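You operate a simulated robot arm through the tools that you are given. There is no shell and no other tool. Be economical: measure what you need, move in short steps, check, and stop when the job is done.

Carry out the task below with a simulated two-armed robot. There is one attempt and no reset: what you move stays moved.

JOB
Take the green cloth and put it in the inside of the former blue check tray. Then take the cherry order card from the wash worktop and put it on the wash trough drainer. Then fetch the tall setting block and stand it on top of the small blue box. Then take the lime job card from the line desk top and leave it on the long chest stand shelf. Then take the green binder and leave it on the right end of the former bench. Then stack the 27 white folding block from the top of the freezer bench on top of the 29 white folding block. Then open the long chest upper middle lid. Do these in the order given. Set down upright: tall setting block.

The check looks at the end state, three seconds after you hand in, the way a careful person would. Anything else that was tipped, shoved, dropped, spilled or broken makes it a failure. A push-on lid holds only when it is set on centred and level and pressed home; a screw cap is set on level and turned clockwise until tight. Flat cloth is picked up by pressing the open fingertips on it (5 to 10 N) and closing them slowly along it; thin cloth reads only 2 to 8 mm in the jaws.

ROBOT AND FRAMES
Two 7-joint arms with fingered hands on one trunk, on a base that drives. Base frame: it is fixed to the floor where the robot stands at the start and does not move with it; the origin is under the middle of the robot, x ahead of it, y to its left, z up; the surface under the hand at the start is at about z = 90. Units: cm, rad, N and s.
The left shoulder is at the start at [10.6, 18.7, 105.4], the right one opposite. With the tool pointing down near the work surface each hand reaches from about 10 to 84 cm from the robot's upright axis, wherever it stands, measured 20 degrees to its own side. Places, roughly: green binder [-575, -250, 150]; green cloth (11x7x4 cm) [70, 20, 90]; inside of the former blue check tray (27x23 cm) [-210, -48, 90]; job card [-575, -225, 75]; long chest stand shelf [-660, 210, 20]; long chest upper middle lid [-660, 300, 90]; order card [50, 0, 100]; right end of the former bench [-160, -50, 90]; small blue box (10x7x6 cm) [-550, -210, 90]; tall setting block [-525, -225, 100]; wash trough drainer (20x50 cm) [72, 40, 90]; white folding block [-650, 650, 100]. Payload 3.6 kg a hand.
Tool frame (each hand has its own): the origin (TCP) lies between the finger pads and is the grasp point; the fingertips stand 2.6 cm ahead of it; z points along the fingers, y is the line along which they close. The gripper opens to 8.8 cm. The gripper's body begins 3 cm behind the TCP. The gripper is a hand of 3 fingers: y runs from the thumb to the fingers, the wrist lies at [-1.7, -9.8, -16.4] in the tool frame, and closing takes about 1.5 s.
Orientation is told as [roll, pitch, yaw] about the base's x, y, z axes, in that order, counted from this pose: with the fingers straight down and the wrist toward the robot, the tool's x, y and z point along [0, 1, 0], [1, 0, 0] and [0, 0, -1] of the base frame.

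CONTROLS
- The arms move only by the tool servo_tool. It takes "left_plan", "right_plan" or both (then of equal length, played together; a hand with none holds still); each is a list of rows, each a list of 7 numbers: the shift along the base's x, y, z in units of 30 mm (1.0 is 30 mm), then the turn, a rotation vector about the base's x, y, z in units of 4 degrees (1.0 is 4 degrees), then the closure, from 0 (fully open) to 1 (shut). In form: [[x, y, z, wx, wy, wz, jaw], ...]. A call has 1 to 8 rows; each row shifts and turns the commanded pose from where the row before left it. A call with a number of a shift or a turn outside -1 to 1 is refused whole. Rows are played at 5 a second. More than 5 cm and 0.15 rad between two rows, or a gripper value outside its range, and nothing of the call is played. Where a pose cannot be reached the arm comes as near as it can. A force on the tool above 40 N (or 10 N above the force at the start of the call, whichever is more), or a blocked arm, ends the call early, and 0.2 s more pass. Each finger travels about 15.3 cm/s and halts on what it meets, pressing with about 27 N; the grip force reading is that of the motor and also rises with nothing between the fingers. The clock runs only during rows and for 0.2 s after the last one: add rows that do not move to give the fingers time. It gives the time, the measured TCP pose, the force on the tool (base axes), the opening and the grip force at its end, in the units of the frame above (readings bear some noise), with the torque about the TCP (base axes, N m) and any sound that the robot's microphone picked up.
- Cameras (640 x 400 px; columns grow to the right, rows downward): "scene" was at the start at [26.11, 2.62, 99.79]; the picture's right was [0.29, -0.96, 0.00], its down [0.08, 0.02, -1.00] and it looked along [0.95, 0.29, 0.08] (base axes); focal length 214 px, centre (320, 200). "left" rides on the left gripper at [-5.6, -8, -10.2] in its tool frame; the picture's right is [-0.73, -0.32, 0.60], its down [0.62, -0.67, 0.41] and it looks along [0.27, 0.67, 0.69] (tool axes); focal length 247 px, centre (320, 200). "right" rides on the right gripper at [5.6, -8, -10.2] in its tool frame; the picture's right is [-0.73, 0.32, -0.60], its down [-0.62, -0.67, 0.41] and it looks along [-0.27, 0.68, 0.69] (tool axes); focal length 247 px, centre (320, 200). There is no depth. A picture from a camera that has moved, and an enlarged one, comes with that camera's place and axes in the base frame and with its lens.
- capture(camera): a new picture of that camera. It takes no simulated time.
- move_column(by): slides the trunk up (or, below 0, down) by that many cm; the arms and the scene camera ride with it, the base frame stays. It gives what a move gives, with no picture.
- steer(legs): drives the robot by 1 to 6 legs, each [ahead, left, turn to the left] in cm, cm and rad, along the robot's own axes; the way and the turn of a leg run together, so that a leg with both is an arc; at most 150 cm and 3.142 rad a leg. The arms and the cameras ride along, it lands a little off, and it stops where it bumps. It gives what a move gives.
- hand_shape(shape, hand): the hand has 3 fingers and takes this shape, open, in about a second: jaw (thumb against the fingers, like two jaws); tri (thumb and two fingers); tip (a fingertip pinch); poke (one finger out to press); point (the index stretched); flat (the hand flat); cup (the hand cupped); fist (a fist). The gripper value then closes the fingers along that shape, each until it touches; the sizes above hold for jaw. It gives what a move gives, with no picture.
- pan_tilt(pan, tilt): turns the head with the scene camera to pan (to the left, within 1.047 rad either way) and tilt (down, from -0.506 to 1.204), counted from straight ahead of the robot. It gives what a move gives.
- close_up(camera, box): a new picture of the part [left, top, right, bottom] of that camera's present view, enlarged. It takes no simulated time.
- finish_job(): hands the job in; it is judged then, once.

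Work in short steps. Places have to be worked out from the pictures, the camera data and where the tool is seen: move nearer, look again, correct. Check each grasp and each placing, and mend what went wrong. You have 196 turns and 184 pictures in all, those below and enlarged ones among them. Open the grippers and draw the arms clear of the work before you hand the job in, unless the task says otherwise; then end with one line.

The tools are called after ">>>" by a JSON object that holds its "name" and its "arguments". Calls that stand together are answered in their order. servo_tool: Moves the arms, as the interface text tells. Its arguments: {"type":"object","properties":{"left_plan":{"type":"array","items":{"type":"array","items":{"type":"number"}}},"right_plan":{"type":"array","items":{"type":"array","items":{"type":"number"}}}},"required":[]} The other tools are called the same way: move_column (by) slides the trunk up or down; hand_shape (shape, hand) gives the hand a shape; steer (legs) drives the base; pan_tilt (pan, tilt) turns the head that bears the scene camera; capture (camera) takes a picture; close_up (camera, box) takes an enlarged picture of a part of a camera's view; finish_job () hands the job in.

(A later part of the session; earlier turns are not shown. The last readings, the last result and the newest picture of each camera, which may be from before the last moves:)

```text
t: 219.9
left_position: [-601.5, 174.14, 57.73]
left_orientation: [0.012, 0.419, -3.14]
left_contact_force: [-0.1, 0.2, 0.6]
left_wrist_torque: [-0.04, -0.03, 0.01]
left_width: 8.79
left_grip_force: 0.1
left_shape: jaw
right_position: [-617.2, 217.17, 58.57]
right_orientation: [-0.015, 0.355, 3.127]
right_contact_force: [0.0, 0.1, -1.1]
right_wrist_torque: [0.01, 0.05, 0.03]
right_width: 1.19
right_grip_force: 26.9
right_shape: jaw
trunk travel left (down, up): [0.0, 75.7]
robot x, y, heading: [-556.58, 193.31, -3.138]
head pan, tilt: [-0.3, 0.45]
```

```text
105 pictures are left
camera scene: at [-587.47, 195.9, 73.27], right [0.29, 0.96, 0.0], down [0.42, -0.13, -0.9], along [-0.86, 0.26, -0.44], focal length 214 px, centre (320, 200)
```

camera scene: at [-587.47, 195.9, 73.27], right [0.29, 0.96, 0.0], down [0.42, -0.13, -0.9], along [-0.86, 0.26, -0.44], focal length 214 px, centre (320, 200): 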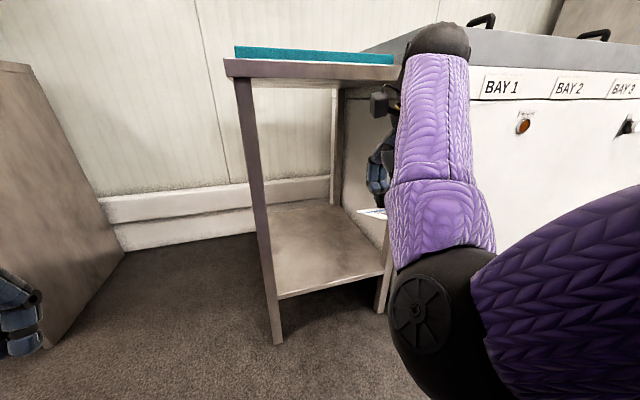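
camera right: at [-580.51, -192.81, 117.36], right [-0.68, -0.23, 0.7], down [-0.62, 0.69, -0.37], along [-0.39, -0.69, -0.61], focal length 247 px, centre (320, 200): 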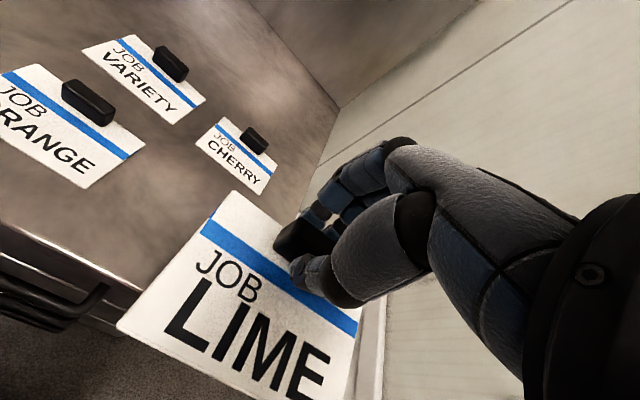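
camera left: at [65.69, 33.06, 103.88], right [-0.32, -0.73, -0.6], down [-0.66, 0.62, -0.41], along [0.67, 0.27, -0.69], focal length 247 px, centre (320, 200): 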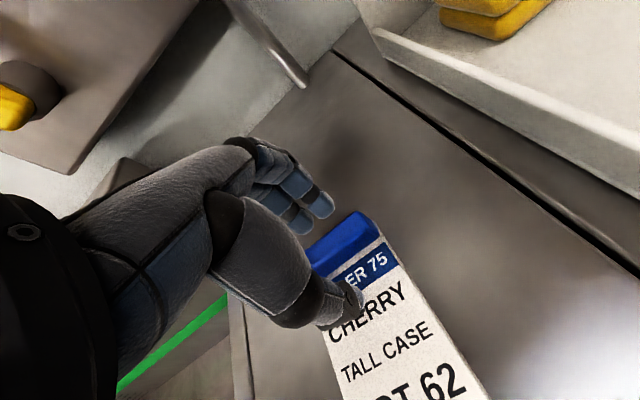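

The trunk leans forward at the bottom, pitching the hands by ≈0.36 rad. I level the right hand while lowering it in front of the stand.

>>> {"name": "servo_tool", "arguments": {"right_plan": [[0.1, 0, -0.6, 0, 0.64, 0, 1], [0.1, 0, -0.9, 0, 0.64, 0, 1], [0, 0, -0.9, 0, 0.64, 0, 1], [0, 0, -0.9, 0, 0.64, 0, 1], [0, 0, -0.9, 0, 0.64, 0, 1], [0, 0, -0.9, 0, 0.64, 0, 1], [0, 0, -0.9, 0, 0.64, 0, 1], [0, 0, -0.5, 0, 0.6, 0, 1]]}}

>>> {"name": "capture", "arguments": {"camera": "scene"}}

>>> {"name": "capture", "arguments": {"camera": "right"}}

```text
t: 221.7
left_position: [-601.57, 174.2, 57.67]
left_orientation: [0.012, 0.417, -3.14]
left_contact_force: [0.0, -0.2, 0.0]
left_wrist_torque: [-0.01, -0.02, 0.0]
left_width: 8.78
left_grip_force: 0.1
left_shape: jaw
right_position: [-616.56, 216.97, 39.08]
right_orientation: [-0.005, -0.002, 3.131]
right_contact_force: [0.7, 0.3, -0.9]
right_wrist_torque: [0.02, 0.0, 0.0]
right_width: 1.2
right_grip_force: 27.2
right_shape: jaw
trunk travel left (down, up): [0.0, 75.7]
robot x, y, heading: [-556.98, 193.42, -3.138]
head pan, tilt: [-0.3, 0.45]
```

```text
104 pictures are left
camera scene: at [-587.48, 195.9, 73.25], right [0.29, 0.96, 0.0], down [0.42, -0.13, -0.9], along [-0.86, 0.26, -0.44], focal length 214 px, centre (320, 200)
```

scene: 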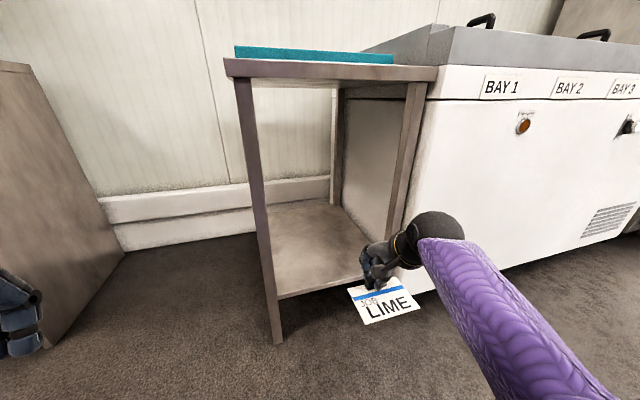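

```text
103 pictures are left
camera right: at [-608.64, 211.2, 49.22], right [-0.31, 0.73, 0.61], down [0.67, 0.62, -0.41], along [-0.67, 0.28, -0.68], focal length 247 px, centre (320, 200)
```

right: 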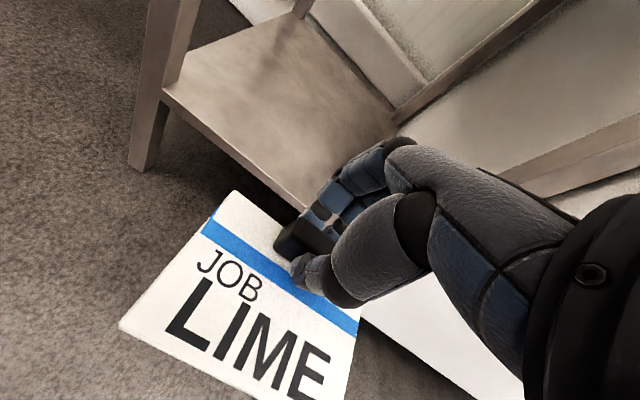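

The shelf is at z≈20.5–21, opening y≈197–229. I centre the hand at y≈212, z≈30, then drive in.

>>> {"name": "servo_tool", "arguments": {"right_plan": [[0, -0.5, -0.7, 0, 0, 0, 1], [0, -0.6, -0.8, 0, 0, 0, 1], [0, -0.5, -0.8, 0, 0, 0, 1], [0, 0, -0.7, 0, 0, 0, 1], [0, 0, 0, 0, 0, 0, 1]]}}

>>> {"name": "steer", "arguments": {"legs": [[22, 0, 0]]}}

>>> {"name": "capture", "arguments": {"camera": "scene"}}

>>> {"name": "capture", "arguments": {"camera": "right"}}

```text
t: 222.9
left_position: [-601.54, 174.19, 57.78]
left_orientation: [0.012, 0.42, -3.138]
left_contact_force: [-0.6, -0.7, 0.3]
left_wrist_torque: [0.02, -0.01, 0.0]
left_width: 8.77
left_grip_force: 0.0
left_shape: jaw
right_position: [-616.4, 212.3, 30.04]
right_orientation: [-0.009, 0.0, 3.129]
right_contact_force: [0.4, -0.3, -0.4]
right_wrist_torque: [-0.01, 0.05, 0.05]
right_width: 1.2
right_grip_force: 26.6
right_shape: jaw
trunk travel left (down, up): [0.0, 75.7]
robot x, y, heading: [-557.0, 193.56, -3.132]
head pan, tilt: [-0.3, 0.45]
```

```text
t: 224.6
left_position: [-623.52, 174.36, 57.82]
left_orientation: [0.01, 0.419, -3.141]
left_contact_force: [0.1, -0.2, -0.1]
left_wrist_torque: [0.0, -0.03, 0.02]
left_width: 8.75
left_grip_force: 0.0
left_shape: jaw
right_position: [-638.45, 212.67, 30.12]
right_orientation: [-0.011, -0.002, 3.125]
right_contact_force: [0.8, 0.3, -1.5]
right_wrist_torque: [-0.02, 0.01, 0.01]
right_width: 1.21
right_grip_force: 26.8
right_shape: jaw
trunk travel left (down, up): [0.0, 75.7]
robot x, y, heading: [-579.19, 193.48, -3.145]
head pan, tilt: [-0.3, 0.45]
```

```text
102 pictures are left
camera scene: at [-609.47, 195.94, 73.26], right [0.29, 0.96, 0.0], down [0.42, -0.13, -0.9], along [-0.86, 0.27, -0.44], focal length 214 px, centre (320, 200)
```

scene: 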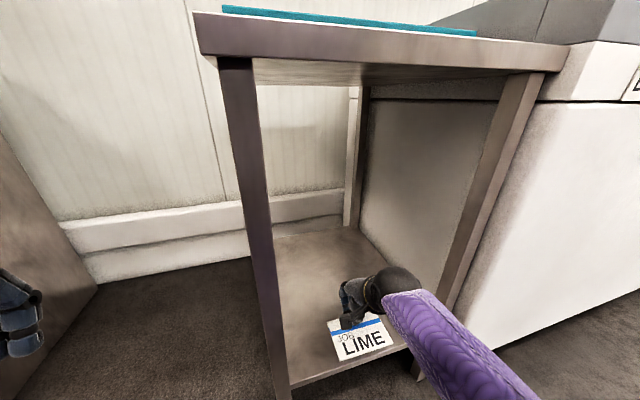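

```text
101 pictures are left
camera right: at [-630.56, 206.71, 40.16], right [-0.31, 0.73, 0.61], down [0.67, 0.62, -0.4], along [-0.67, 0.29, -0.68], focal length 247 px, centre (320, 200)
```

right: 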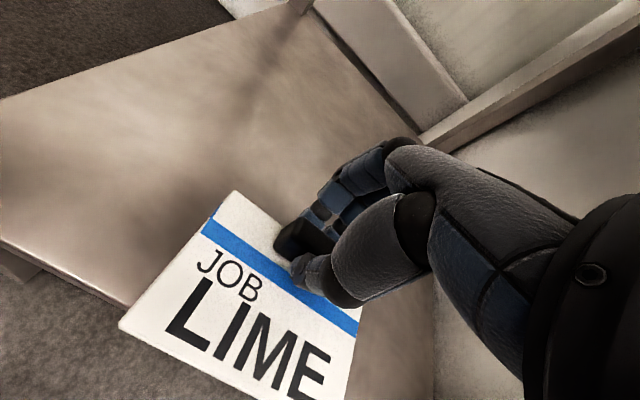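

Entering cleanly. I drive another 10 cm and lower the card to the shelf.

>>> {"name": "steer", "arguments": {"legs": [[10, 0, 0]]}}

>>> {"name": "servo_tool", "arguments": {"right_plan": [[0, 0, -0.6, 0, 0, 0, 1], [0, 0, -0.6, 0, 0, 0, 1], [0, 0, -0.3, 0, 0, 0, 1], [0, 0, -0.2, 0, 0, 0, 1], [0, 0, 0, 0, 0, 0, 1]]}}

>>> {"name": "capture", "arguments": {"camera": "scene"}}

>>> {"name": "capture", "arguments": {"camera": "right"}}

```text
t: 225.8
left_position: [-633.63, 174.41, 57.71]
left_orientation: [0.011, 0.416, 3.141]
left_contact_force: [0.3, 0.3, 0.2]
left_wrist_torque: [-0.03, -0.02, 0.0]
left_width: 8.77
left_grip_force: 0.1
left_shape: jaw
right_position: [-648.48, 212.63, 30.05]
right_orientation: [-0.01, 0.0, 3.124]
right_contact_force: [-0.3, 0.2, -1.1]
right_wrist_torque: [0.02, -0.01, -0.01]
right_width: 1.2
right_grip_force: 26.8
right_shape: jaw
trunk travel left (down, up): [0.0, 75.7]
robot x, y, heading: [-589.16, 193.25, 3.14]
head pan, tilt: [-0.3, 0.45]
```

```text
t: 227.0
left_position: [-633.59, 174.31, 57.72]
left_orientation: [0.011, 0.416, 3.141]
left_contact_force: [0.7, -0.1, 0.4]
left_wrist_torque: [0.0, 0.01, 0.04]
left_width: 8.77
left_grip_force: 0.1
left_shape: jaw
right_position: [-648.65, 212.54, 25.36]
right_orientation: [-0.01, -0.012, 3.125]
right_contact_force: [5.7, -0.2, 26.6]
right_wrist_torque: [-0.01, -0.11, 0.03]
right_width: 1.36
right_grip_force: 27.0
right_shape: jaw
trunk travel left (down, up): [0.0, 75.7]
robot x, y, heading: [-588.56, 193.08, 3.143]
head pan, tilt: [-0.3, 0.45]
```

```text
100 pictures are left
camera scene: at [-619.37, 195.93, 73.36], right [0.3, 0.96, 0.0], down [0.41, -0.13, -0.9], along [-0.86, 0.27, -0.43], focal length 214 px, centre (320, 200)
```

scene: 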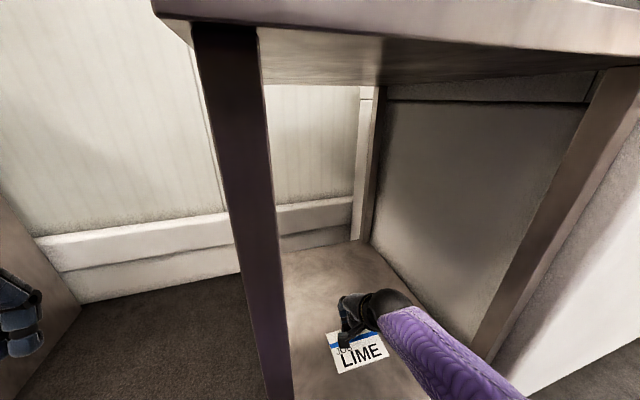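

```text
99 pictures are left
camera right: at [-640.68, 206.68, 35.41], right [-0.3, 0.73, 0.61], down [0.67, 0.62, -0.41], along [-0.68, 0.29, -0.68], focal length 247 px, centre (320, 200)
```

right: 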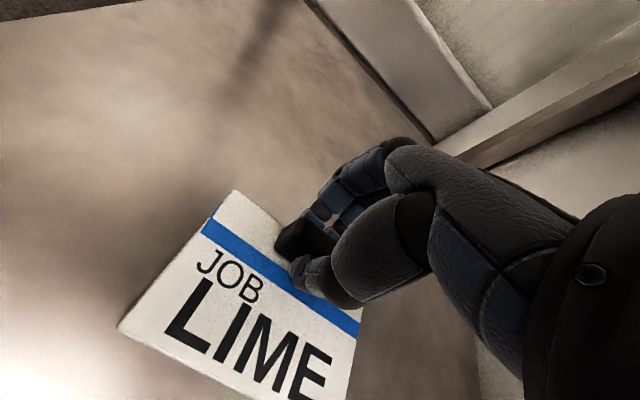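

Contact at 27 N: the card is on the shelf. I ease up, open, rise, and back straight out with the base.

>>> {"name": "servo_tool", "arguments": {"right_plan": [[0, 0, 0.1, 0, 0, 0, 1], [0, 0, 0, 0, 0, 0, 0.8], [0, 0, 0, 0, 0, 0, 0.5], [0, 0, 0, 0, 0, 0, 0.4], [0, 0, 0, 0, 0, 0, 0.4], [0, 0, 0.5, 0, 0, 0, 0.4], [0, 0, 0.8, 0, 0, 0, 0.4], [0, 0, 0.5, 0, 0, 0, 0.4]]}}

>>> {"name": "capture", "arguments": {"camera": "right"}}

>>> {"name": "steer", "arguments": {"legs": [[-40, 0, 0]]}}

>>> {"name": "capture", "arguments": {"camera": "scene"}}

```text
t: 228.8
left_position: [-633.7, 174.36, 57.71]
left_orientation: [0.011, 0.418, 3.141]
left_contact_force: [-0.8, 0.5, -0.2]
left_wrist_torque: [0.0, 0.02, 0.0]
left_width: 8.75
left_grip_force: 0.0
left_shape: jaw
right_position: [-648.54, 212.65, 30.69]
right_orientation: [-0.011, -0.001, 3.127]
right_contact_force: [0.3, -0.1, 0.5]
right_wrist_torque: [-0.01, -0.01, -0.03]
right_width: 5.24
right_grip_force: 0.2
right_shape: jaw
trunk travel left (down, up): [0.0, 75.7]
robot x, y, heading: [-589.26, 193.1, 3.144]
head pan, tilt: [-0.3, 0.45]
```

```text
98 pictures are left
camera right: at [-640.55, 206.78, 40.79], right [-0.31, 0.73, 0.61], down [0.68, 0.62, -0.4], along [-0.67, 0.29, -0.68], focal length 247 px, centre (320, 200)
```

right: 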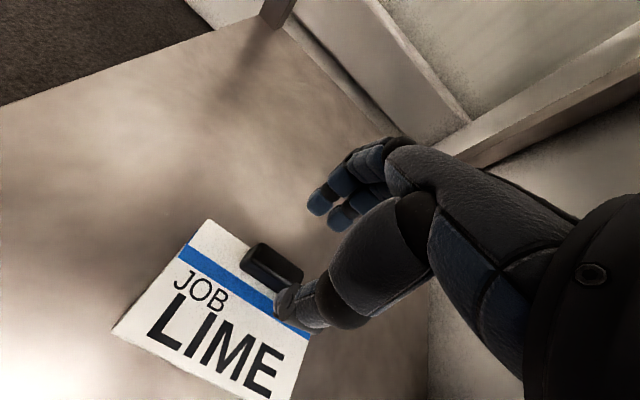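

```text
t: 231.3
left_position: [-593.04, 174.32, 57.72]
left_orientation: [0.012, 0.417, 3.143]
left_contact_force: [0.0, -0.1, 0.2]
left_wrist_torque: [0.04, 0.0, 0.0]
left_width: 8.77
left_grip_force: 0.1
left_shape: jaw
right_position: [-607.98, 212.55, 30.63]
right_orientation: [-0.013, 0.0, 3.124]
right_contact_force: [0.0, 0.1, 0.3]
right_wrist_torque: [0.0, 0.02, 0.03]
right_width: 5.24
right_grip_force: 0.0
right_shape: jaw
trunk travel left (down, up): [0.0, 75.7]
robot x, y, heading: [-548.61, 193.31, 3.141]
head pan, tilt: [-0.3, 0.45]
```

```text
97 pictures are left
camera scene: at [-578.95, 195.97, 73.25], right [0.3, 0.96, 0.0], down [0.42, -0.13, -0.9], along [-0.86, 0.27, -0.44], focal length 214 px, centre (320, 200)
```

scene: 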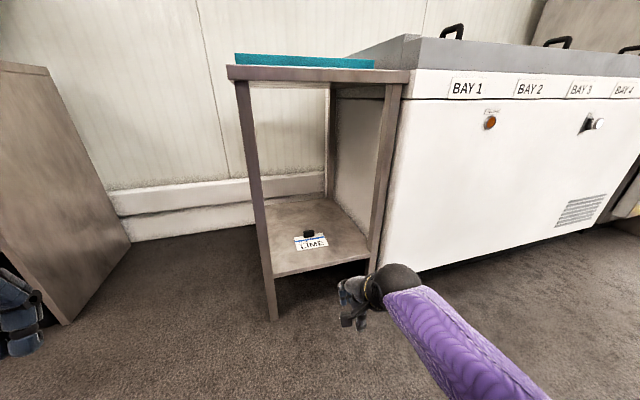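

The lime card lies on the stand shelf. Next the binder: it stands with spine toward +y, so standing right of the desk facing +x lets the right hand pinch it from above with neutral orientation. I raise the trunk, turn, and drive to where I can inspect that gap.

>>> {"name": "move_column", "arguments": {"by": 70}}

>>> {"name": "steer", "arguments": {"legs": [[-10, 0, 1.571], [150, 0, 0], [120, 0, 0]]}}

>>> {"name": "pan_tilt", "arguments": {"pan": -0.5, "tilt": 0.5}}

>>> {"name": "capture", "arguments": {"camera": "scene"}}

```text
refused: 70 is not a number from -40 to 40
```

```text
t: 248.3
left_position: [-519.17, -115.35, 57.7]
left_orientation: [0.012, 0.419, -1.55]
left_contact_force: [0.5, -0.2, -0.1]
left_wrist_torque: [0.01, 0.01, -0.02]
left_width: 8.76
left_grip_force: 0.0
left_shape: jaw
right_position: [-557.15, -130.96, 30.68]
right_orientation: [-0.01, -0.002, -1.565]
right_contact_force: [-0.2, 1.1, -0.6]
right_wrist_torque: [0.03, 0.03, 0.04]
right_width: 5.26
right_grip_force: 0.0
right_shape: jaw
trunk travel left (down, up): [0.0, 75.7]
robot x, y, heading: [-538.88, -71.03, -1.552]
head pan, tilt: [-0.3, 0.45]
```

```text
t: 249.0
left_position: [-519.14, -115.31, 57.7]
left_orientation: [0.011, 0.42, -1.548]
left_contact_force: [0.0, -0.9, 0.0]
left_wrist_torque: [-0.01, -0.02, -0.02]
left_width: 8.78
left_grip_force: 0.1
left_shape: jaw
right_position: [-557.02, -130.98, 30.65]
right_orientation: [-0.011, -0.001, -1.566]
right_contact_force: [0.0, -0.7, 0.2]
right_wrist_torque: [0.02, 0.0, 0.01]
right_width: 5.24
right_grip_force: 0.1
right_shape: jaw
trunk travel left (down, up): [0.0, 75.7]
robot x, y, heading: [-539.12, -71.12, -1.55]
head pan, tilt: [-0.499, 0.499]
```

```text
96 pictures are left
camera scene: at [-542.53, -101.0, 72.81], right [-0.89, 0.46, 0.0], down [0.22, 0.43, -0.88], along [-0.4, -0.78, -0.48], focal length 214 px, centre (320, 200)
```

scene: 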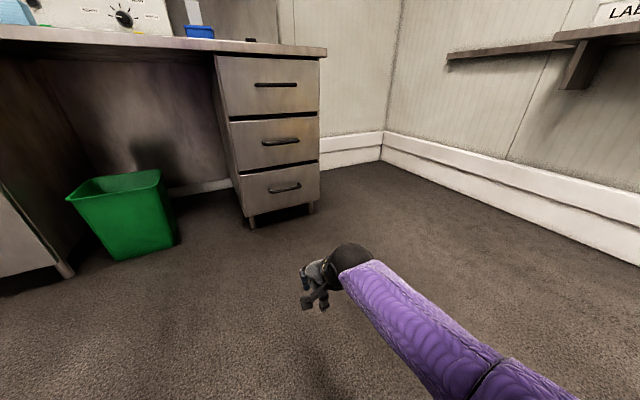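

The gap right of the desk is ≈1 m wide (x −592…−700) and clear. I raise the trunk in two steps, then turn to heading 0 and move to x≈-632.

>>> {"name": "move_column", "arguments": {"by": 40}}

>>> {"name": "move_column", "arguments": {"by": 33}}

>>> {"name": "steer", "arguments": {"legs": [[0, 0, 1.55], [-91, 0, 0]]}}

>>> {"name": "pan_tilt", "arguments": {"pan": -0.9, "tilt": 0.2}}

>>> {"name": "capture", "arguments": {"camera": "scene"}}

```text
t: 252.8
left_position: [-519.16, -115.3, 97.73]
left_orientation: [0.013, 0.419, -1.548]
left_contact_force: [0.5, -0.2, 0.2]
left_wrist_torque: [-0.02, 0.0, 0.0]
left_width: 8.76
left_grip_force: 0.2
left_shape: jaw
right_position: [-557.12, -130.95, 70.6]
right_orientation: [-0.01, 0.001, -1.566]
right_contact_force: [0.5, -0.6, -0.4]
right_wrist_torque: [0.02, -0.03, 0.0]
right_width: 5.25
right_grip_force: 0.1
right_shape: jaw
trunk travel left (down, up): [-40.0, 35.7]
robot x, y, heading: [-538.92, -71.73, -1.546]
head pan, tilt: [-0.499, 0.499]
```

```text
t: 256.1
left_position: [-519.14, -115.35, 130.67]
left_orientation: [0.012, 0.42, -1.548]
left_contact_force: [0.3, -0.1, -0.8]
left_wrist_torque: [0.05, 0.0, 0.0]
left_width: 8.77
left_grip_force: 0.0
left_shape: jaw
right_position: [-557.04, -131.43, 106.19]
right_orientation: [-0.011, -0.043, -1.565]
right_contact_force: [-0.3, -0.5, -1.1]
right_wrist_torque: [-0.02, -0.03, 0.01]
right_width: 5.21
right_grip_force: 0.1
right_shape: jaw
trunk travel left (down, up): [-73.0, 2.7]
robot x, y, heading: [-539.4, -71.47, -1.548]
head pan, tilt: [-0.499, 0.499]
```

```text
t: 264.6
left_position: [-585.78, -52.24, 130.69]
left_orientation: [0.011, 0.42, -0.009]
left_contact_force: [0.1, -0.3, 0.0]
left_wrist_torque: [0.02, -0.01, 0.02]
left_width: 8.79
left_grip_force: 0.0
left_shape: jaw
right_position: [-570.69, -90.52, 106.13]
right_orientation: [-0.01, -0.042, -0.026]
right_contact_force: [-0.2, 0.3, -0.1]
right_wrist_torque: [0.01, -0.03, 0.01]
right_width: 5.26
right_grip_force: 0.0
right_shape: jaw
trunk travel left (down, up): [-73.0, 2.7]
robot x, y, heading: [-630.18, -70.72, -0.001]
head pan, tilt: [-0.499, 0.499]
```

```text
t: 265.5
left_position: [-585.71, -52.18, 130.62]
left_orientation: [0.014, 0.418, -0.006]
left_contact_force: [0.1, 0.2, 0.5]
left_wrist_torque: [0.01, 0.0, 0.01]
left_width: 8.81
left_grip_force: 0.0
left_shape: jaw
right_position: [-570.57, -90.59, 106.15]
right_orientation: [-0.01, -0.042, -0.025]
right_contact_force: [-0.6, -0.7, 0.4]
right_wrist_torque: [-0.01, -0.01, -0.02]
right_width: 5.26
right_grip_force: 0.0
right_shape: jaw
trunk travel left (down, up): [-73.0, 2.7]
robot x, y, heading: [-630.31, -70.57, -0.009]
head pan, tilt: [-0.901, 0.201]
```

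```text
95 pictures are left
camera scene: at [-611.55, -78.08, 152.72], right [-0.79, -0.62, 0.0], down [-0.12, 0.16, -0.98], along [0.6, -0.77, -0.2], focal length 214 px, centre (320, 200)
```

scene: 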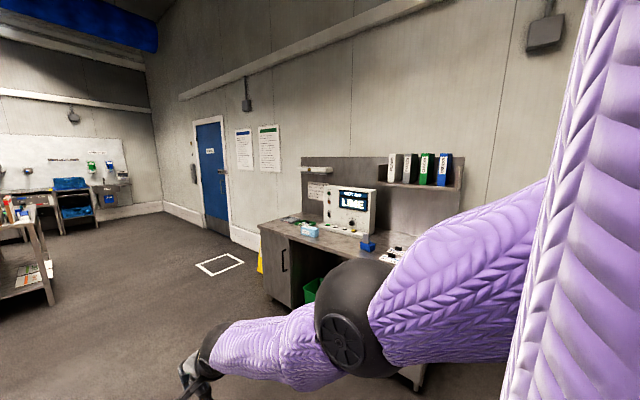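

I zoom in on the binders from here to triangulate.

>>> {"name": "close_up", "arguments": {"camera": "scene", "box": [360, 130, 480, 210]}}

```text
5.00 times, centred on (420, 170) of scene
camera zoom: at [-611.55, -78.08, 152.72], right [-0.79, -0.62, 0.0], down [-0.12, 0.16, -0.98], along [0.6, -0.77, -0.2], focal length 1072 px, centre (-180, 350)
```

zoom: 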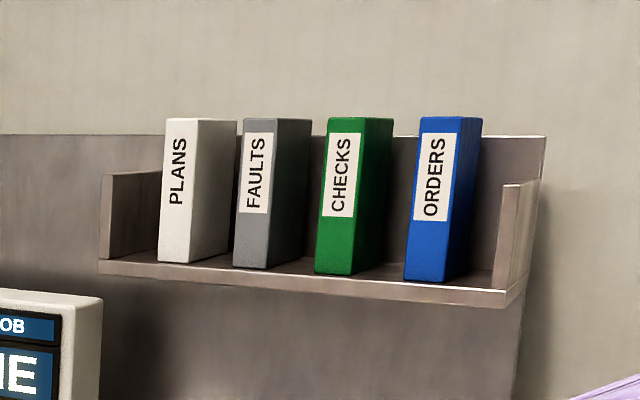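

Triangulated: green binder spine centre (-576, -242.8), z 133–154.5, about 4.8 cm thick, depth to y≈-261. I raise the right hand to z≈165 before approaching.

>>> {"name": "servo_tool", "arguments": {"right_plan": [[-0.1, 0, 1, 0, 0.3, 0.2, 0], [-0.1, 0, 1, 0, 0.3, 0.15, 0], [-0.1, 0, 1, 0, 0, 0, 0], [-0.1, 0, 1, 0, 0, 0, 0], [-0.1, 0, 1, 0, 0, 0, 0], [-0.1, 0, 1, 0, 0, 0, 0], [-0.1, 0, 1, 0, 0, 0, 0], [-0.1, 0, 1, 0, 0, 0, 0]]}}

>>> {"name": "servo_tool", "arguments": {"right_plan": [[-0.1, 0, 1, 0, 0, 0, 0], [-0.1, 0, 1, 0, 0, 0, 0], [-0.1, 0, 1, 0, 0, 0, 0], [-0.1, 0, 1, 0, 0, 0, 0], [-0.1, 0, 1, 0, 0, 0, 0], [-0.1, 0, 1, 0, 0, 0, 0], [-0.1, 0, 1, 0, 0, 0, 0], [-0.1, 0, 1, 0, 0, 0, 0]]}}

>>> {"name": "servo_tool", "arguments": {"right_plan": [[0, 0, 1, 0, 0, 0, 0], [0, 0, 1, 0, 0, 0, 0], [0, 0, 1, 0, 0, 0, 0], [0, 0, 0.9, 0, 0, 0, 0], [0, 0, 0, 0, 0, 0, 0]]}}

>>> {"name": "capture", "arguments": {"camera": "scene"}}

```text
t: 267.3
left_position: [-585.77, -52.19, 130.71]
left_orientation: [0.011, 0.419, -0.009]
left_contact_force: [-0.6, 0.2, 0.6]
left_wrist_torque: [0.0, -0.03, 0.01]
left_width: 8.76
left_grip_force: 0.0
left_shape: jaw
right_position: [-573.11, -90.59, 130.09]
right_orientation: [-0.012, 0.002, 0.0]
right_contact_force: [-0.1, -0.7, 0.3]
right_wrist_torque: [0.0, -0.01, -0.05]
right_width: 8.75
right_grip_force: 0.0
right_shape: jaw
trunk travel left (down, up): [-73.0, 2.7]
robot x, y, heading: [-630.31, -70.62, -0.004]
head pan, tilt: [-0.901, 0.201]
```

```text
t: 269.1
left_position: [-585.8, -52.02, 130.53]
left_orientation: [0.01, 0.419, -0.01]
left_contact_force: [-1.0, 0.5, -0.6]
left_wrist_torque: [0.02, -0.01, -0.03]
left_width: 8.77
left_grip_force: 0.0
left_shape: jaw
right_position: [-575.5, -90.29, 154.05]
right_orientation: [-0.014, 0.002, 0.002]
right_contact_force: [-0.5, -0.7, -1.3]
right_wrist_torque: [-0.03, -0.03, 0.01]
right_width: 8.78
right_grip_force: 0.1
right_shape: jaw
trunk travel left (down, up): [-73.0, 2.7]
robot x, y, heading: [-630.44, -70.59, -0.006]
head pan, tilt: [-0.901, 0.201]
```

```text
t: 270.3
left_position: [-585.75, -52.24, 130.73]
left_orientation: [0.013, 0.419, -0.007]
left_contact_force: [0.1, -0.3, 1.3]
left_wrist_torque: [0.01, -0.01, 0.01]
left_width: 8.78
left_grip_force: 0.1
left_shape: jaw
right_position: [-574.88, -90.65, 165.66]
right_orientation: [-0.014, -0.001, 0.0]
right_contact_force: [-0.1, 0.0, -0.3]
right_wrist_torque: [-0.01, -0.02, -0.04]
right_width: 8.76
right_grip_force: 0.1
right_shape: jaw
right hand out of reach, approached as far as the arm can: row 3
trunk travel left (down, up): [-73.0, 2.7]
robot x, y, heading: [-630.58, -70.85, -0.003]
head pan, tilt: [-0.901, 0.201]
```

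```text
93 pictures are left
camera scene: at [-611.58, -78.07, 152.72], right [-0.79, -0.62, 0.0], down [-0.12, 0.16, -0.98], along [0.6, -0.77, -0.2], focal length 214 px, centre (320, 200)
```

scene: 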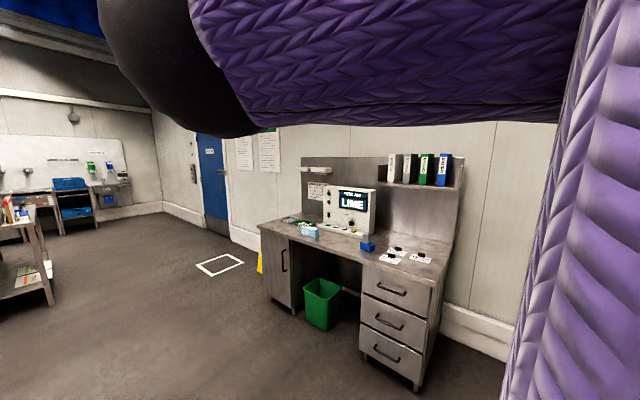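

I lower/retract the right hand a touch to stay away from its limit, then sidestep (swinging clear of the hatch shelf) to y≈-212.

>>> {"name": "servo_tool", "arguments": {"right_plan": [[-0.7, 0, -0.7, 0, 0, 0, 0], [-0.7, 0, -0.6, 0, 0, 0, 0], [-0.5, 0, 0, 0, 0, 0, 0], [0, 0, 0, 0, 0, 0, 0]]}}

>>> {"name": "steer", "arguments": {"legs": [[14, -50, 0], [-15, -70, 0], [0, -20, 0]]}}

>>> {"name": "capture", "arguments": {"camera": "right"}}

>>> {"name": "capture", "arguments": {"camera": "scene"}}

```text
t: 271.3
left_position: [-585.72, -52.16, 130.81]
left_orientation: [0.012, 0.42, -0.006]
left_contact_force: [0.2, -0.1, -0.8]
left_wrist_torque: [-0.02, -0.02, 0.0]
left_width: 8.78
left_grip_force: 0.1
left_shape: jaw
right_position: [-575.67, -91.87, 160.97]
right_orientation: [-0.013, 0.0, 0.001]
right_contact_force: [-0.1, 0.3, -0.4]
right_wrist_torque: [0.01, -0.01, 0.03]
right_width: 8.81
right_grip_force: 0.0
right_shape: jaw
right hand out of reach, approached as far as the arm can: row 1, 2, 3
trunk travel left (down, up): [-73.0, 2.7]
robot x, y, heading: [-630.59, -70.91, -0.008]
head pan, tilt: [-0.901, 0.201]
```

```text
t: 279.1
left_position: [-587.4, -191.67, 130.78]
left_orientation: [0.013, 0.419, -0.002]
left_contact_force: [-0.1, 0.7, -0.9]
left_wrist_torque: [0.03, 0.0, 0.0]
left_width: 8.78
left_grip_force: 0.1
left_shape: jaw
right_position: [-577.08, -231.06, 161.09]
right_orientation: [-0.012, 0.0, 0.008]
right_contact_force: [0.0, 0.4, -0.3]
right_wrist_torque: [-0.04, 0.01, 0.01]
right_width: 8.84
right_grip_force: 0.1
right_shape: jaw
trunk travel left (down, up): [-73.0, 2.7]
robot x, y, heading: [-632.37, -210.24, -0.002]
head pan, tilt: [-0.901, 0.201]
```

```text
92 pictures are left
camera right: at [-585.15, -225.39, 171.14], right [0.32, -0.73, 0.61], down [-0.66, -0.63, -0.4], along [0.68, -0.27, -0.68], focal length 247 px, centre (320, 200)
```

right: 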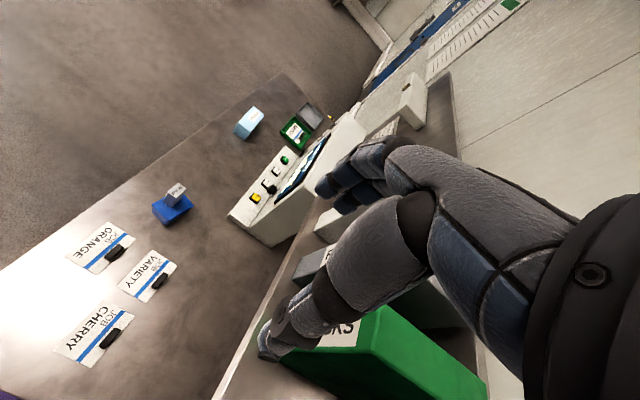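

```text
91 pictures are left
camera scene: at [-613.11, -217.63, 152.73], right [-0.78, -0.62, 0.0], down [-0.12, 0.16, -0.98], along [0.61, -0.77, -0.2], focal length 214 px, centre (320, 200)
```

scene: 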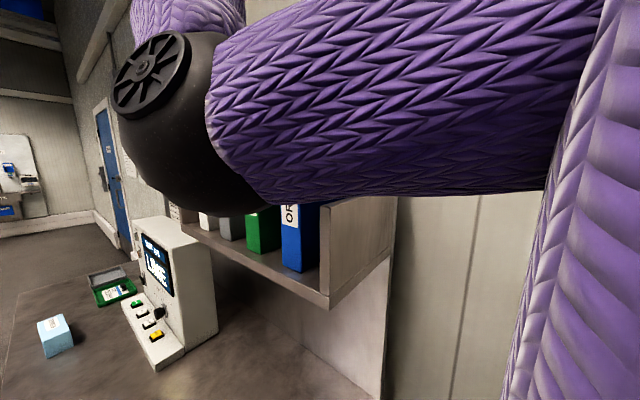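

The wrist (not reach) is limiting at this height; moving out over the binder eases it. I move 19 cm in -y above the binder tops (tips ≈158.4 vs top 154.5).

>>> {"name": "servo_tool", "arguments": {"right_plan": [[0, -0.8, 0, 0, 0, 0, 0], [0.05, -0.9, 0, 0, 0, 0, 0], [0.05, -0.9, 0, 0, 0, 0, 0], [0.05, -0.9, 0, 0, 0, 0, 0], [0.05, -0.9, 0, 0, 0, 0, 0], [0.05, -0.9, 0, 0, 0, 0, 0], [0, -0.9, 0, 0, 0, 0, 0], [0, 0, 0, 0, 0, 0, 0]]}}

>>> {"name": "capture", "arguments": {"camera": "right"}}

>>> {"name": "capture", "arguments": {"camera": "scene"}}

```text
t: 280.9
left_position: [-587.39, -191.48, 130.66]
left_orientation: [0.013, 0.419, -0.002]
left_contact_force: [0.4, 0.0, 0.2]
left_wrist_torque: [0.02, 0.0, 0.0]
left_width: 8.77
left_grip_force: 0.1
left_shape: jaw
right_position: [-576.26, -249.59, 160.97]
right_orientation: [-0.012, -0.002, 0.006]
right_contact_force: [0.8, 1.2, -0.7]
right_wrist_torque: [0.01, 0.01, 0.0]
right_width: 8.76
right_grip_force: 0.0
right_shape: jaw
trunk travel left (down, up): [-73.0, 2.7]
robot x, y, heading: [-632.18, -210.26, -0.005]
head pan, tilt: [-0.901, 0.201]
```

```text
90 pictures are left
camera right: at [-584.41, -244.0, 171.09], right [0.32, -0.73, 0.61], down [-0.66, -0.63, -0.4], along [0.68, -0.27, -0.68], focal length 247 px, centre (320, 200)
```

right: 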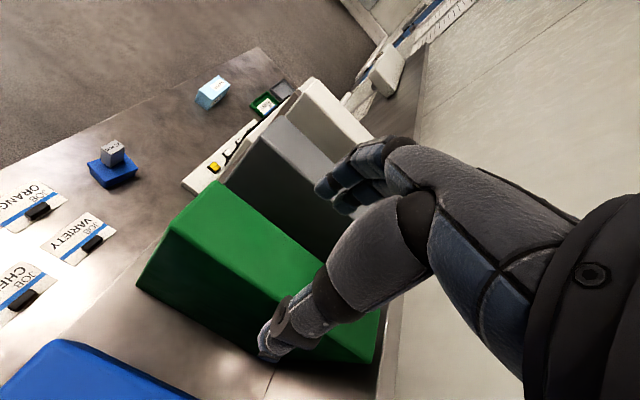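

```text
89 pictures are left
camera scene: at [-613.1, -217.63, 152.73], right [-0.78, -0.62, 0.0], down [-0.12, 0.16, -0.98], along [0.61, -0.77, -0.2], focal length 214 px, centre (320, 200)
```

scene: 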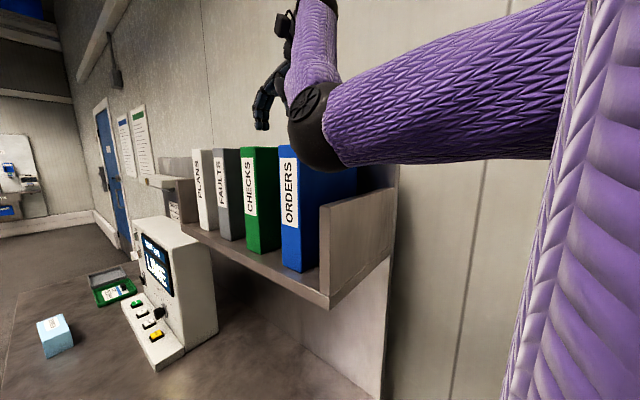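

The elbow hovers close to the ORDERS binder. I sidestep the base 12 cm in +y so the arm extends more and the elbow keeps clear, then re-extend the hand.

>>> {"name": "move_column", "arguments": {"by": 2.5}}

>>> {"name": "steer", "arguments": {"legs": [[0, 12, 0]]}}

>>> {"name": "servo_tool", "arguments": {"right_plan": [[0, -0.8, -0.2, 0, 0, 0, 0], [0, -0.9, -0.2, 0, 0, 0, 0], [0, -0.9, -0.2, 0, 0, 0, 0], [0, -0.9, -0.2, 0, 0, 0, 0], [0, -0.7, 0, 0, 0, 0, 0], [0, 0, 0, 0, 0, 0, 0]]}}

>>> {"name": "capture", "arguments": {"camera": "right"}}

>>> {"name": "capture", "arguments": {"camera": "scene"}}

```text
t: 281.6
left_position: [-587.52, -191.71, 133.17]
left_orientation: [0.012, 0.421, -0.001]
left_contact_force: [-0.4, -0.5, 0.4]
left_wrist_torque: [0.02, -0.02, 0.0]
left_width: 8.78
left_grip_force: 0.0
left_shape: jaw
right_position: [-576.24, -249.77, 163.5]
right_orientation: [-0.011, -0.001, 0.008]
right_contact_force: [-0.3, 0.0, 0.5]
right_wrist_torque: [0.0, -0.02, -0.01]
right_width: 8.79
right_grip_force: 0.1
right_shape: jaw
trunk travel left (down, up): [-75.5, 0.2]
robot x, y, heading: [-632.09, -210.39, -0.001]
head pan, tilt: [-0.901, 0.201]
```

```text
t: 282.8
left_position: [-587.39, -179.7, 133.13]
left_orientation: [0.013, 0.419, -0.001]
left_contact_force: [0.3, -0.9, 1.2]
left_wrist_torque: [0.01, 0.05, 0.01]
left_width: 8.77
left_grip_force: 0.0
left_shape: jaw
right_position: [-576.43, -237.92, 163.43]
right_orientation: [-0.01, 0.001, 0.004]
right_contact_force: [0.6, -0.7, -0.7]
right_wrist_torque: [-0.03, 0.0, 0.01]
right_width: 8.78
right_grip_force: 0.1
right_shape: jaw
trunk travel left (down, up): [-75.5, 0.2]
robot x, y, heading: [-632.01, -198.39, -0.003]
head pan, tilt: [-0.901, 0.201]
```

```text
t: 284.2
left_position: [-587.51, -179.67, 133.21]
left_orientation: [0.012, 0.419, -0.004]
left_contact_force: [0.4, -0.2, -0.9]
left_wrist_torque: [-0.02, -0.02, 0.0]
left_width: 8.79
left_grip_force: 0.0
left_shape: jaw
right_position: [-576.27, -250.38, 161.16]
right_orientation: [-0.014, -0.001, 0.004]
right_contact_force: [-0.3, -1.0, -0.6]
right_wrist_torque: [-0.04, 0.0, 0.0]
right_width: 8.79
right_grip_force: 0.0
right_shape: jaw
trunk travel left (down, up): [-75.5, 0.2]
robot x, y, heading: [-632.12, -198.55, -0.002]
head pan, tilt: [-0.901, 0.201]
```

```text
88 pictures are left
camera right: at [-584.4, -244.63, 171.25], right [0.32, -0.73, 0.61], down [-0.66, -0.63, -0.4], along [0.68, -0.27, -0.68], focal length 247 px, centre (320, 200)
```

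right: 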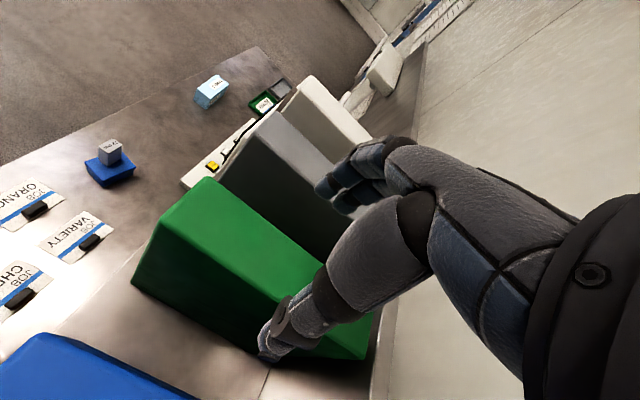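

```text
87 pictures are left
camera scene: at [-613.09, -205.6, 155.23], right [-0.79, -0.62, 0.0], down [-0.12, 0.16, -0.98], along [0.61, -0.77, -0.2], focal length 214 px, centre (320, 200)
```

scene: 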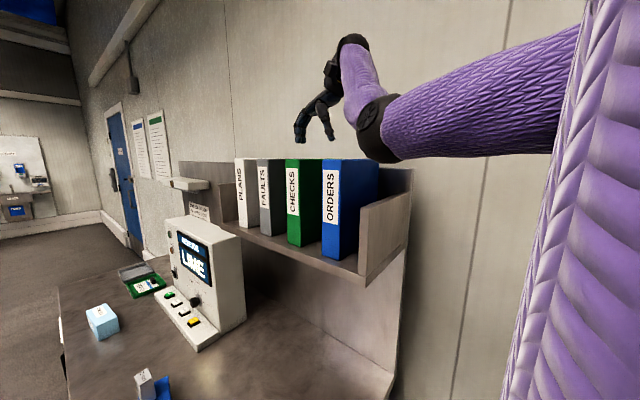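

The predicted binder corners match the image and the elbow is clear. I descend over the binder to z≈152.7.

>>> {"name": "servo_tool", "arguments": {"right_plan": [[0.05, 0, -0.6, 0, 0, 0, 0], [0, 0, -0.6, 0, 0, 0, 0], [0, 0, -0.6, 0, 0, 0, 0], [0, 0, -0.6, 0, 0, 0, 0], [0, 0, -0.4, 0, 0, 0, 0], [0, 0, 0, 0, 0, 0, 0]]}}

>>> {"name": "capture", "arguments": {"camera": "right"}}

>>> {"name": "capture", "arguments": {"camera": "scene"}}

```text
t: 285.6
left_position: [-587.41, -179.72, 133.25]
left_orientation: [0.012, 0.419, -0.004]
left_contact_force: [0.5, 0.6, 0.3]
left_wrist_torque: [0.01, 0.02, 0.0]
left_width: 8.75
left_grip_force: 0.1
left_shape: jaw
right_position: [-576.12, -250.45, 152.63]
right_orientation: [-0.012, 0.0, 0.007]
right_contact_force: [0.2, 0.1, -0.6]
right_wrist_torque: [-0.01, -0.03, 0.03]
right_width: 8.74
right_grip_force: 0.0
right_shape: jaw
trunk travel left (down, up): [-75.5, 0.2]
robot x, y, heading: [-632.01, -198.1, -0.002]
head pan, tilt: [-0.901, 0.201]
```

```text
86 pictures are left
camera right: at [-584.28, -244.69, 162.76], right [0.32, -0.73, 0.61], down [-0.66, -0.63, -0.4], along [0.68, -0.27, -0.68], focal length 247 px, centre (320, 200)
```

right: 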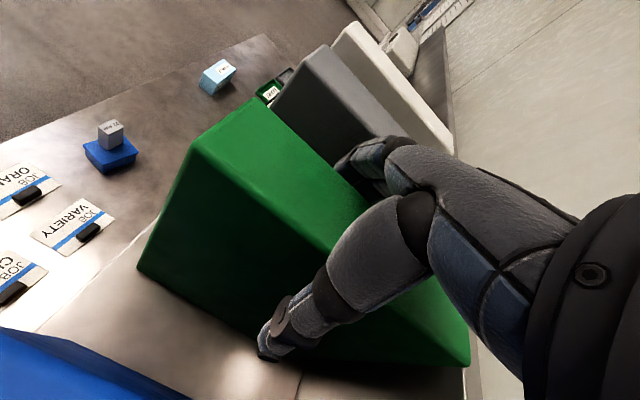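

```text
85 pictures are left
camera scene: at [-613.1, -205.69, 155.23], right [-0.79, -0.62, 0.0], down [-0.12, 0.16, -0.98], along [0.61, -0.77, -0.2], focal length 214 px, centre (320, 200)
```

scene: 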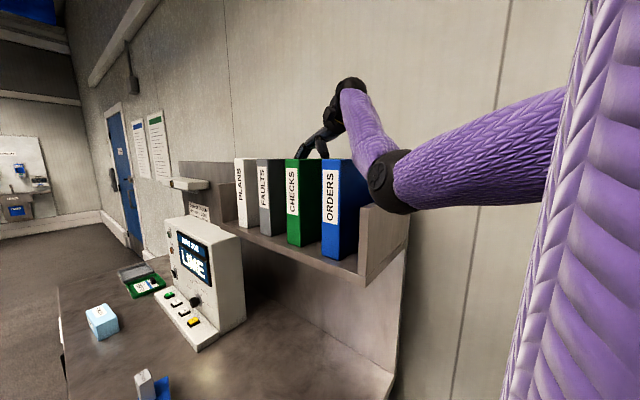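

Straddled without contact. I close, then lift slightly and check.

>>> {"name": "servo_tool", "arguments": {"right_plan": [[0, 0, 0, 0, 0, 0, 0.3], [0, 0, 0, 0, 0, 0, 0.6], [0, 0, 0, 0, 0, 0, 1], [0, 0, 0, 0, 0, 0, 1], [0, 0, 0, 0, 0, 0, 1], [0, 0, 0, 0, 0, 0, 1], [0, 0, 0.3, 0, 0, 0, 1], [0, 0, 0.3, 0, 0, 0, 1]]}}

>>> {"name": "capture", "arguments": {"camera": "scene"}}

```text
t: 287.4
left_position: [-587.34, -179.71, 133.32]
left_orientation: [0.011, 0.42, 0.0]
left_contact_force: [0.7, 0.0, -0.9]
left_wrist_torque: [0.0, 0.0, 0.01]
left_width: 8.75
left_grip_force: 0.1
left_shape: jaw
right_position: [-576.07, -250.52, 154.36]
right_orientation: [-0.01, 0.0, 0.007]
right_contact_force: [-0.2, 0.8, -5.6]
right_wrist_torque: [0.06, 0.0, 0.01]
right_width: 4.39
right_grip_force: 27.2
right_shape: jaw
trunk travel left (down, up): [-75.5, 0.2]
robot x, y, heading: [-631.87, -198.72, -0.006]
head pan, tilt: [-0.901, 0.201]
```

```text
84 pictures are left
camera scene: at [-613.08, -205.73, 155.22], right [-0.79, -0.62, 0.0], down [-0.12, 0.16, -0.98], along [0.61, -0.77, -0.2], focal length 214 px, centre (320, 200)
```

scene: 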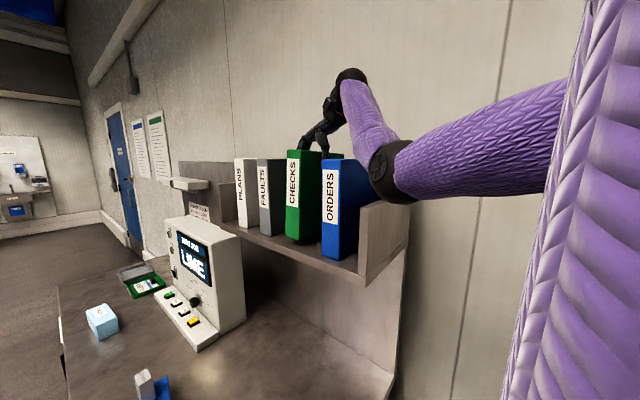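

Binder held (5.6 N, level). I lift 3.5 cm more and pull it out by sidestepping the base +y.

>>> {"name": "servo_tool", "arguments": {"right_plan": [[0, 0, 0.4, 0, 0, 0, 1], [0, 0, 0.4, 0, 0, 0, 1], [0, 0, 0.4, 0, 0, 0, 1], [0, 0, 0, 0, 0, 0, 1]]}}

>>> {"name": "steer", "arguments": {"legs": [[0, 30, 0]]}}

>>> {"name": "capture", "arguments": {"camera": "scene"}}

```text
t: 288.4
left_position: [-587.37, -179.73, 133.21]
left_orientation: [0.012, 0.419, -0.001]
left_contact_force: [-1.1, -0.1, -0.8]
left_wrist_torque: [0.0, 0.05, -0.01]
left_width: 8.76
left_grip_force: 0.1
left_shape: jaw
right_position: [-576.08, -250.55, 158.05]
right_orientation: [-0.011, 0.0, 0.005]
right_contact_force: [0.0, -0.3, -6.0]
right_wrist_torque: [0.02, 0.03, -0.01]
right_width: 4.4
right_grip_force: 27.0
right_shape: jaw
trunk travel left (down, up): [-75.5, 0.2]
robot x, y, heading: [-632.15, -198.41, 0.001]
head pan, tilt: [-0.901, 0.201]
```

```text
t: 290.4
left_position: [-587.18, -150.03, 133.19]
left_orientation: [0.013, 0.419, -0.006]
left_contact_force: [-0.1, 0.7, -0.9]
left_wrist_torque: [0.02, -0.02, 0.0]
left_width: 8.77
left_grip_force: 0.1
left_shape: jaw
right_position: [-576.23, -220.85, 158.06]
right_orientation: [-0.01, -0.001, 0.0]
right_contact_force: [-0.1, -0.9, -5.4]
right_wrist_torque: [0.06, 0.01, -0.03]
right_width: 4.39
right_grip_force: 27.3
right_shape: jaw
trunk travel left (down, up): [-75.5, 0.2]
robot x, y, heading: [-631.89, -168.21, -0.002]
head pan, tilt: [-0.901, 0.201]
```

```text
83 pictures are left
camera scene: at [-612.93, -175.87, 155.21], right [-0.79, -0.62, 0.0], down [-0.12, 0.16, -0.98], along [0.6, -0.77, -0.2], focal length 214 px, centre (320, 200)
```

scene: 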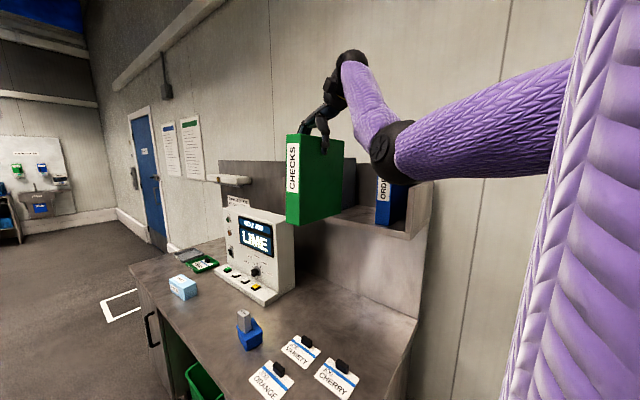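

Clean extraction. I drive out and along the y≈-115 aisle to the former bench, then turn to face it (+y).

>>> {"name": "steer", "arguments": {"legs": [[0, 52, 0], [150, 0, 0], [150, 0, 0], [142, 0, 0], [0, 0, 1.571]]}}

>>> {"name": "pan_tilt", "arguments": {"pan": -0.4, "tilt": 0.7}}

>>> {"name": "capture", "arguments": {"camera": "scene"}}

```text
t: 318.0
left_position: [-208.9, -79.34, 133.17]
left_orientation: [0.013, 0.418, 1.549]
left_contact_force: [-0.3, -0.1, 0.8]
left_wrist_torque: [0.01, 0.02, 0.03]
left_width: 8.76
left_grip_force: 0.0
left_shape: jaw
right_position: [-138.0, -69.44, 158.0]
right_orientation: [-0.012, 0.0, 1.556]
right_contact_force: [-0.7, 0.4, -5.3]
right_wrist_torque: [0.02, 0.04, 0.0]
right_width: 4.36
right_grip_force: 27.3
right_shape: jaw
trunk travel left (down, up): [-75.5, 0.2]
robot x, y, heading: [-191.22, -124.53, 1.55]
head pan, tilt: [-0.901, 0.201]
```

```text
t: 318.9
left_position: [-208.9, -79.31, 133.22]
left_orientation: [0.012, 0.418, 1.548]
left_contact_force: [0.0, -0.7, 0.9]
left_wrist_torque: [0.0, -0.02, 0.0]
left_width: 8.78
left_grip_force: 0.1
left_shape: jaw
right_position: [-137.94, -69.71, 158.01]
right_orientation: [-0.012, 0.0, 1.555]
right_contact_force: [0.1, -0.4, -5.6]
right_wrist_torque: [0.0, 0.05, -0.02]
right_width: 4.34
right_grip_force: 27.3
right_shape: jaw
trunk travel left (down, up): [-75.5, 0.2]
robot x, y, heading: [-191.4, -124.06, 1.55]
head pan, tilt: [-0.4, 0.7]
```

```text
82 pictures are left
camera scene: at [-187.24, -103.44, 150.69], right [0.91, -0.41, 0.0], down [-0.26, -0.59, -0.77], along [0.31, 0.7, -0.64], focal length 214 px, centre (320, 200)
```

scene: 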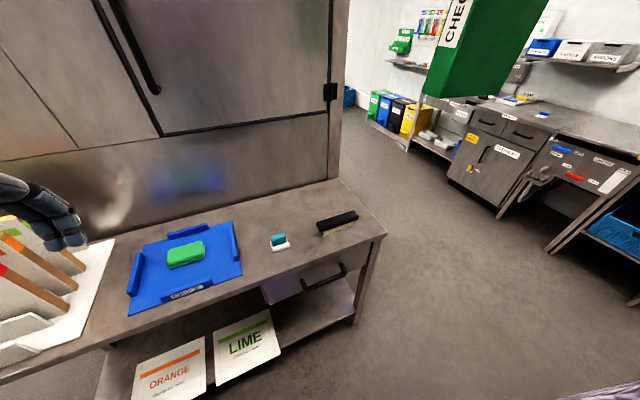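

The bench's right end spans x to −144, y −66…−26; a brush lies at y≈−54 (x −166…−149). I'll stand the binder behind it at ≈[-160, -39]. First I bring the hand in and down relative to the shoulder.

>>> {"name": "servo_tool", "arguments": {"right_plan": [[-0.5, 0, -0.9, 0, 0, 0, 1], [-0.9, 0, -0.9, 0, 0, 0, 1], [-1, 0, -0.9, 0, 0, 0, 1], [-1, 0, -0.9, 0, 0, 0, 1], [-1, 0, -0.9, 0, 0, 0, 1], [-1, 0, -0.9, 0, 0, 0, 1], [-1, 0, -0.9, 0, 0, 0, 1], [-1, 0, -0.7, 0, 0, 0, 1]]}}

>>> {"name": "move_column", "arguments": {"by": -20}}

>>> {"name": "steer", "arguments": {"legs": [[18, 0, 0.02]]}}

>>> {"name": "capture", "arguments": {"camera": "scene"}}

```text
t: 320.7
left_position: [-209.07, -79.23, 133.02]
left_orientation: [0.012, 0.418, 1.549]
left_contact_force: [0.1, -0.5, -0.1]
left_wrist_torque: [0.01, -0.04, 0.02]
left_width: 8.75
left_grip_force: 0.2
left_shape: jaw
right_position: [-160.35, -69.62, 137.18]
right_orientation: [-0.011, 0.0, 1.555]
right_contact_force: [-1.1, 0.6, -6.4]
right_wrist_torque: [-0.03, 0.09, -0.04]
right_width: 4.33
right_grip_force: 26.9
right_shape: jaw
trunk travel left (down, up): [-75.5, 0.2]
robot x, y, heading: [-191.3, -124.29, 1.549]
head pan, tilt: [-0.4, 0.7]
```

```text
t: 322.9
left_position: [-209.04, -79.4, 113.26]
left_orientation: [0.012, 0.419, 1.547]
left_contact_force: [-0.1, 0.1, -0.5]
left_wrist_torque: [0.02, -0.03, -0.02]
left_width: 8.79
left_grip_force: 0.0
left_shape: jaw
right_position: [-160.15, -69.49, 117.12]
right_orientation: [-0.01, 0.001, 1.554]
right_contact_force: [-0.1, -0.1, -4.9]
right_wrist_torque: [-0.03, 0.04, 0.04]
right_width: 4.31
right_grip_force: 26.8
right_shape: jaw
trunk travel left (down, up): [-55.5, 20.2]
robot x, y, heading: [-191.39, -124.27, 1.547]
head pan, tilt: [-0.4, 0.7]
```

```text
t: 324.4
left_position: [-209.7, -61.64, 113.0]
left_orientation: [0.014, 0.421, 1.568]
left_contact_force: [0.8, 0.0, 1.0]
left_wrist_torque: [-0.01, -0.01, 0.0]
left_width: 8.77
left_grip_force: 0.2
left_shape: jaw
right_position: [-161.12, -50.82, 116.97]
right_orientation: [-0.012, 0.001, 1.576]
right_contact_force: [-0.3, -0.1, -5.7]
right_wrist_torque: [-0.01, 0.05, -0.02]
right_width: 4.34
right_grip_force: 27.3
right_shape: jaw
trunk travel left (down, up): [-55.5, 20.2]
robot x, y, heading: [-190.8, -106.38, 1.573]
head pan, tilt: [-0.4, 0.7]
```

```text
81 pictures are left
camera scene: at [-187.48, -84.94, 130.5], right [0.92, -0.39, 0.0], down [-0.25, -0.59, -0.76], along [0.3, 0.7, -0.65], focal length 214 px, centre (320, 200)
```

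scene: 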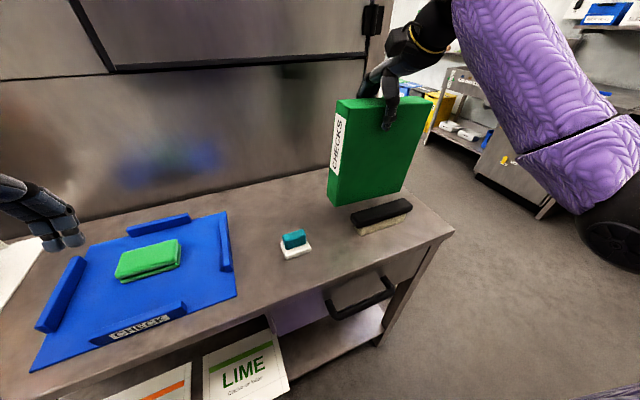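

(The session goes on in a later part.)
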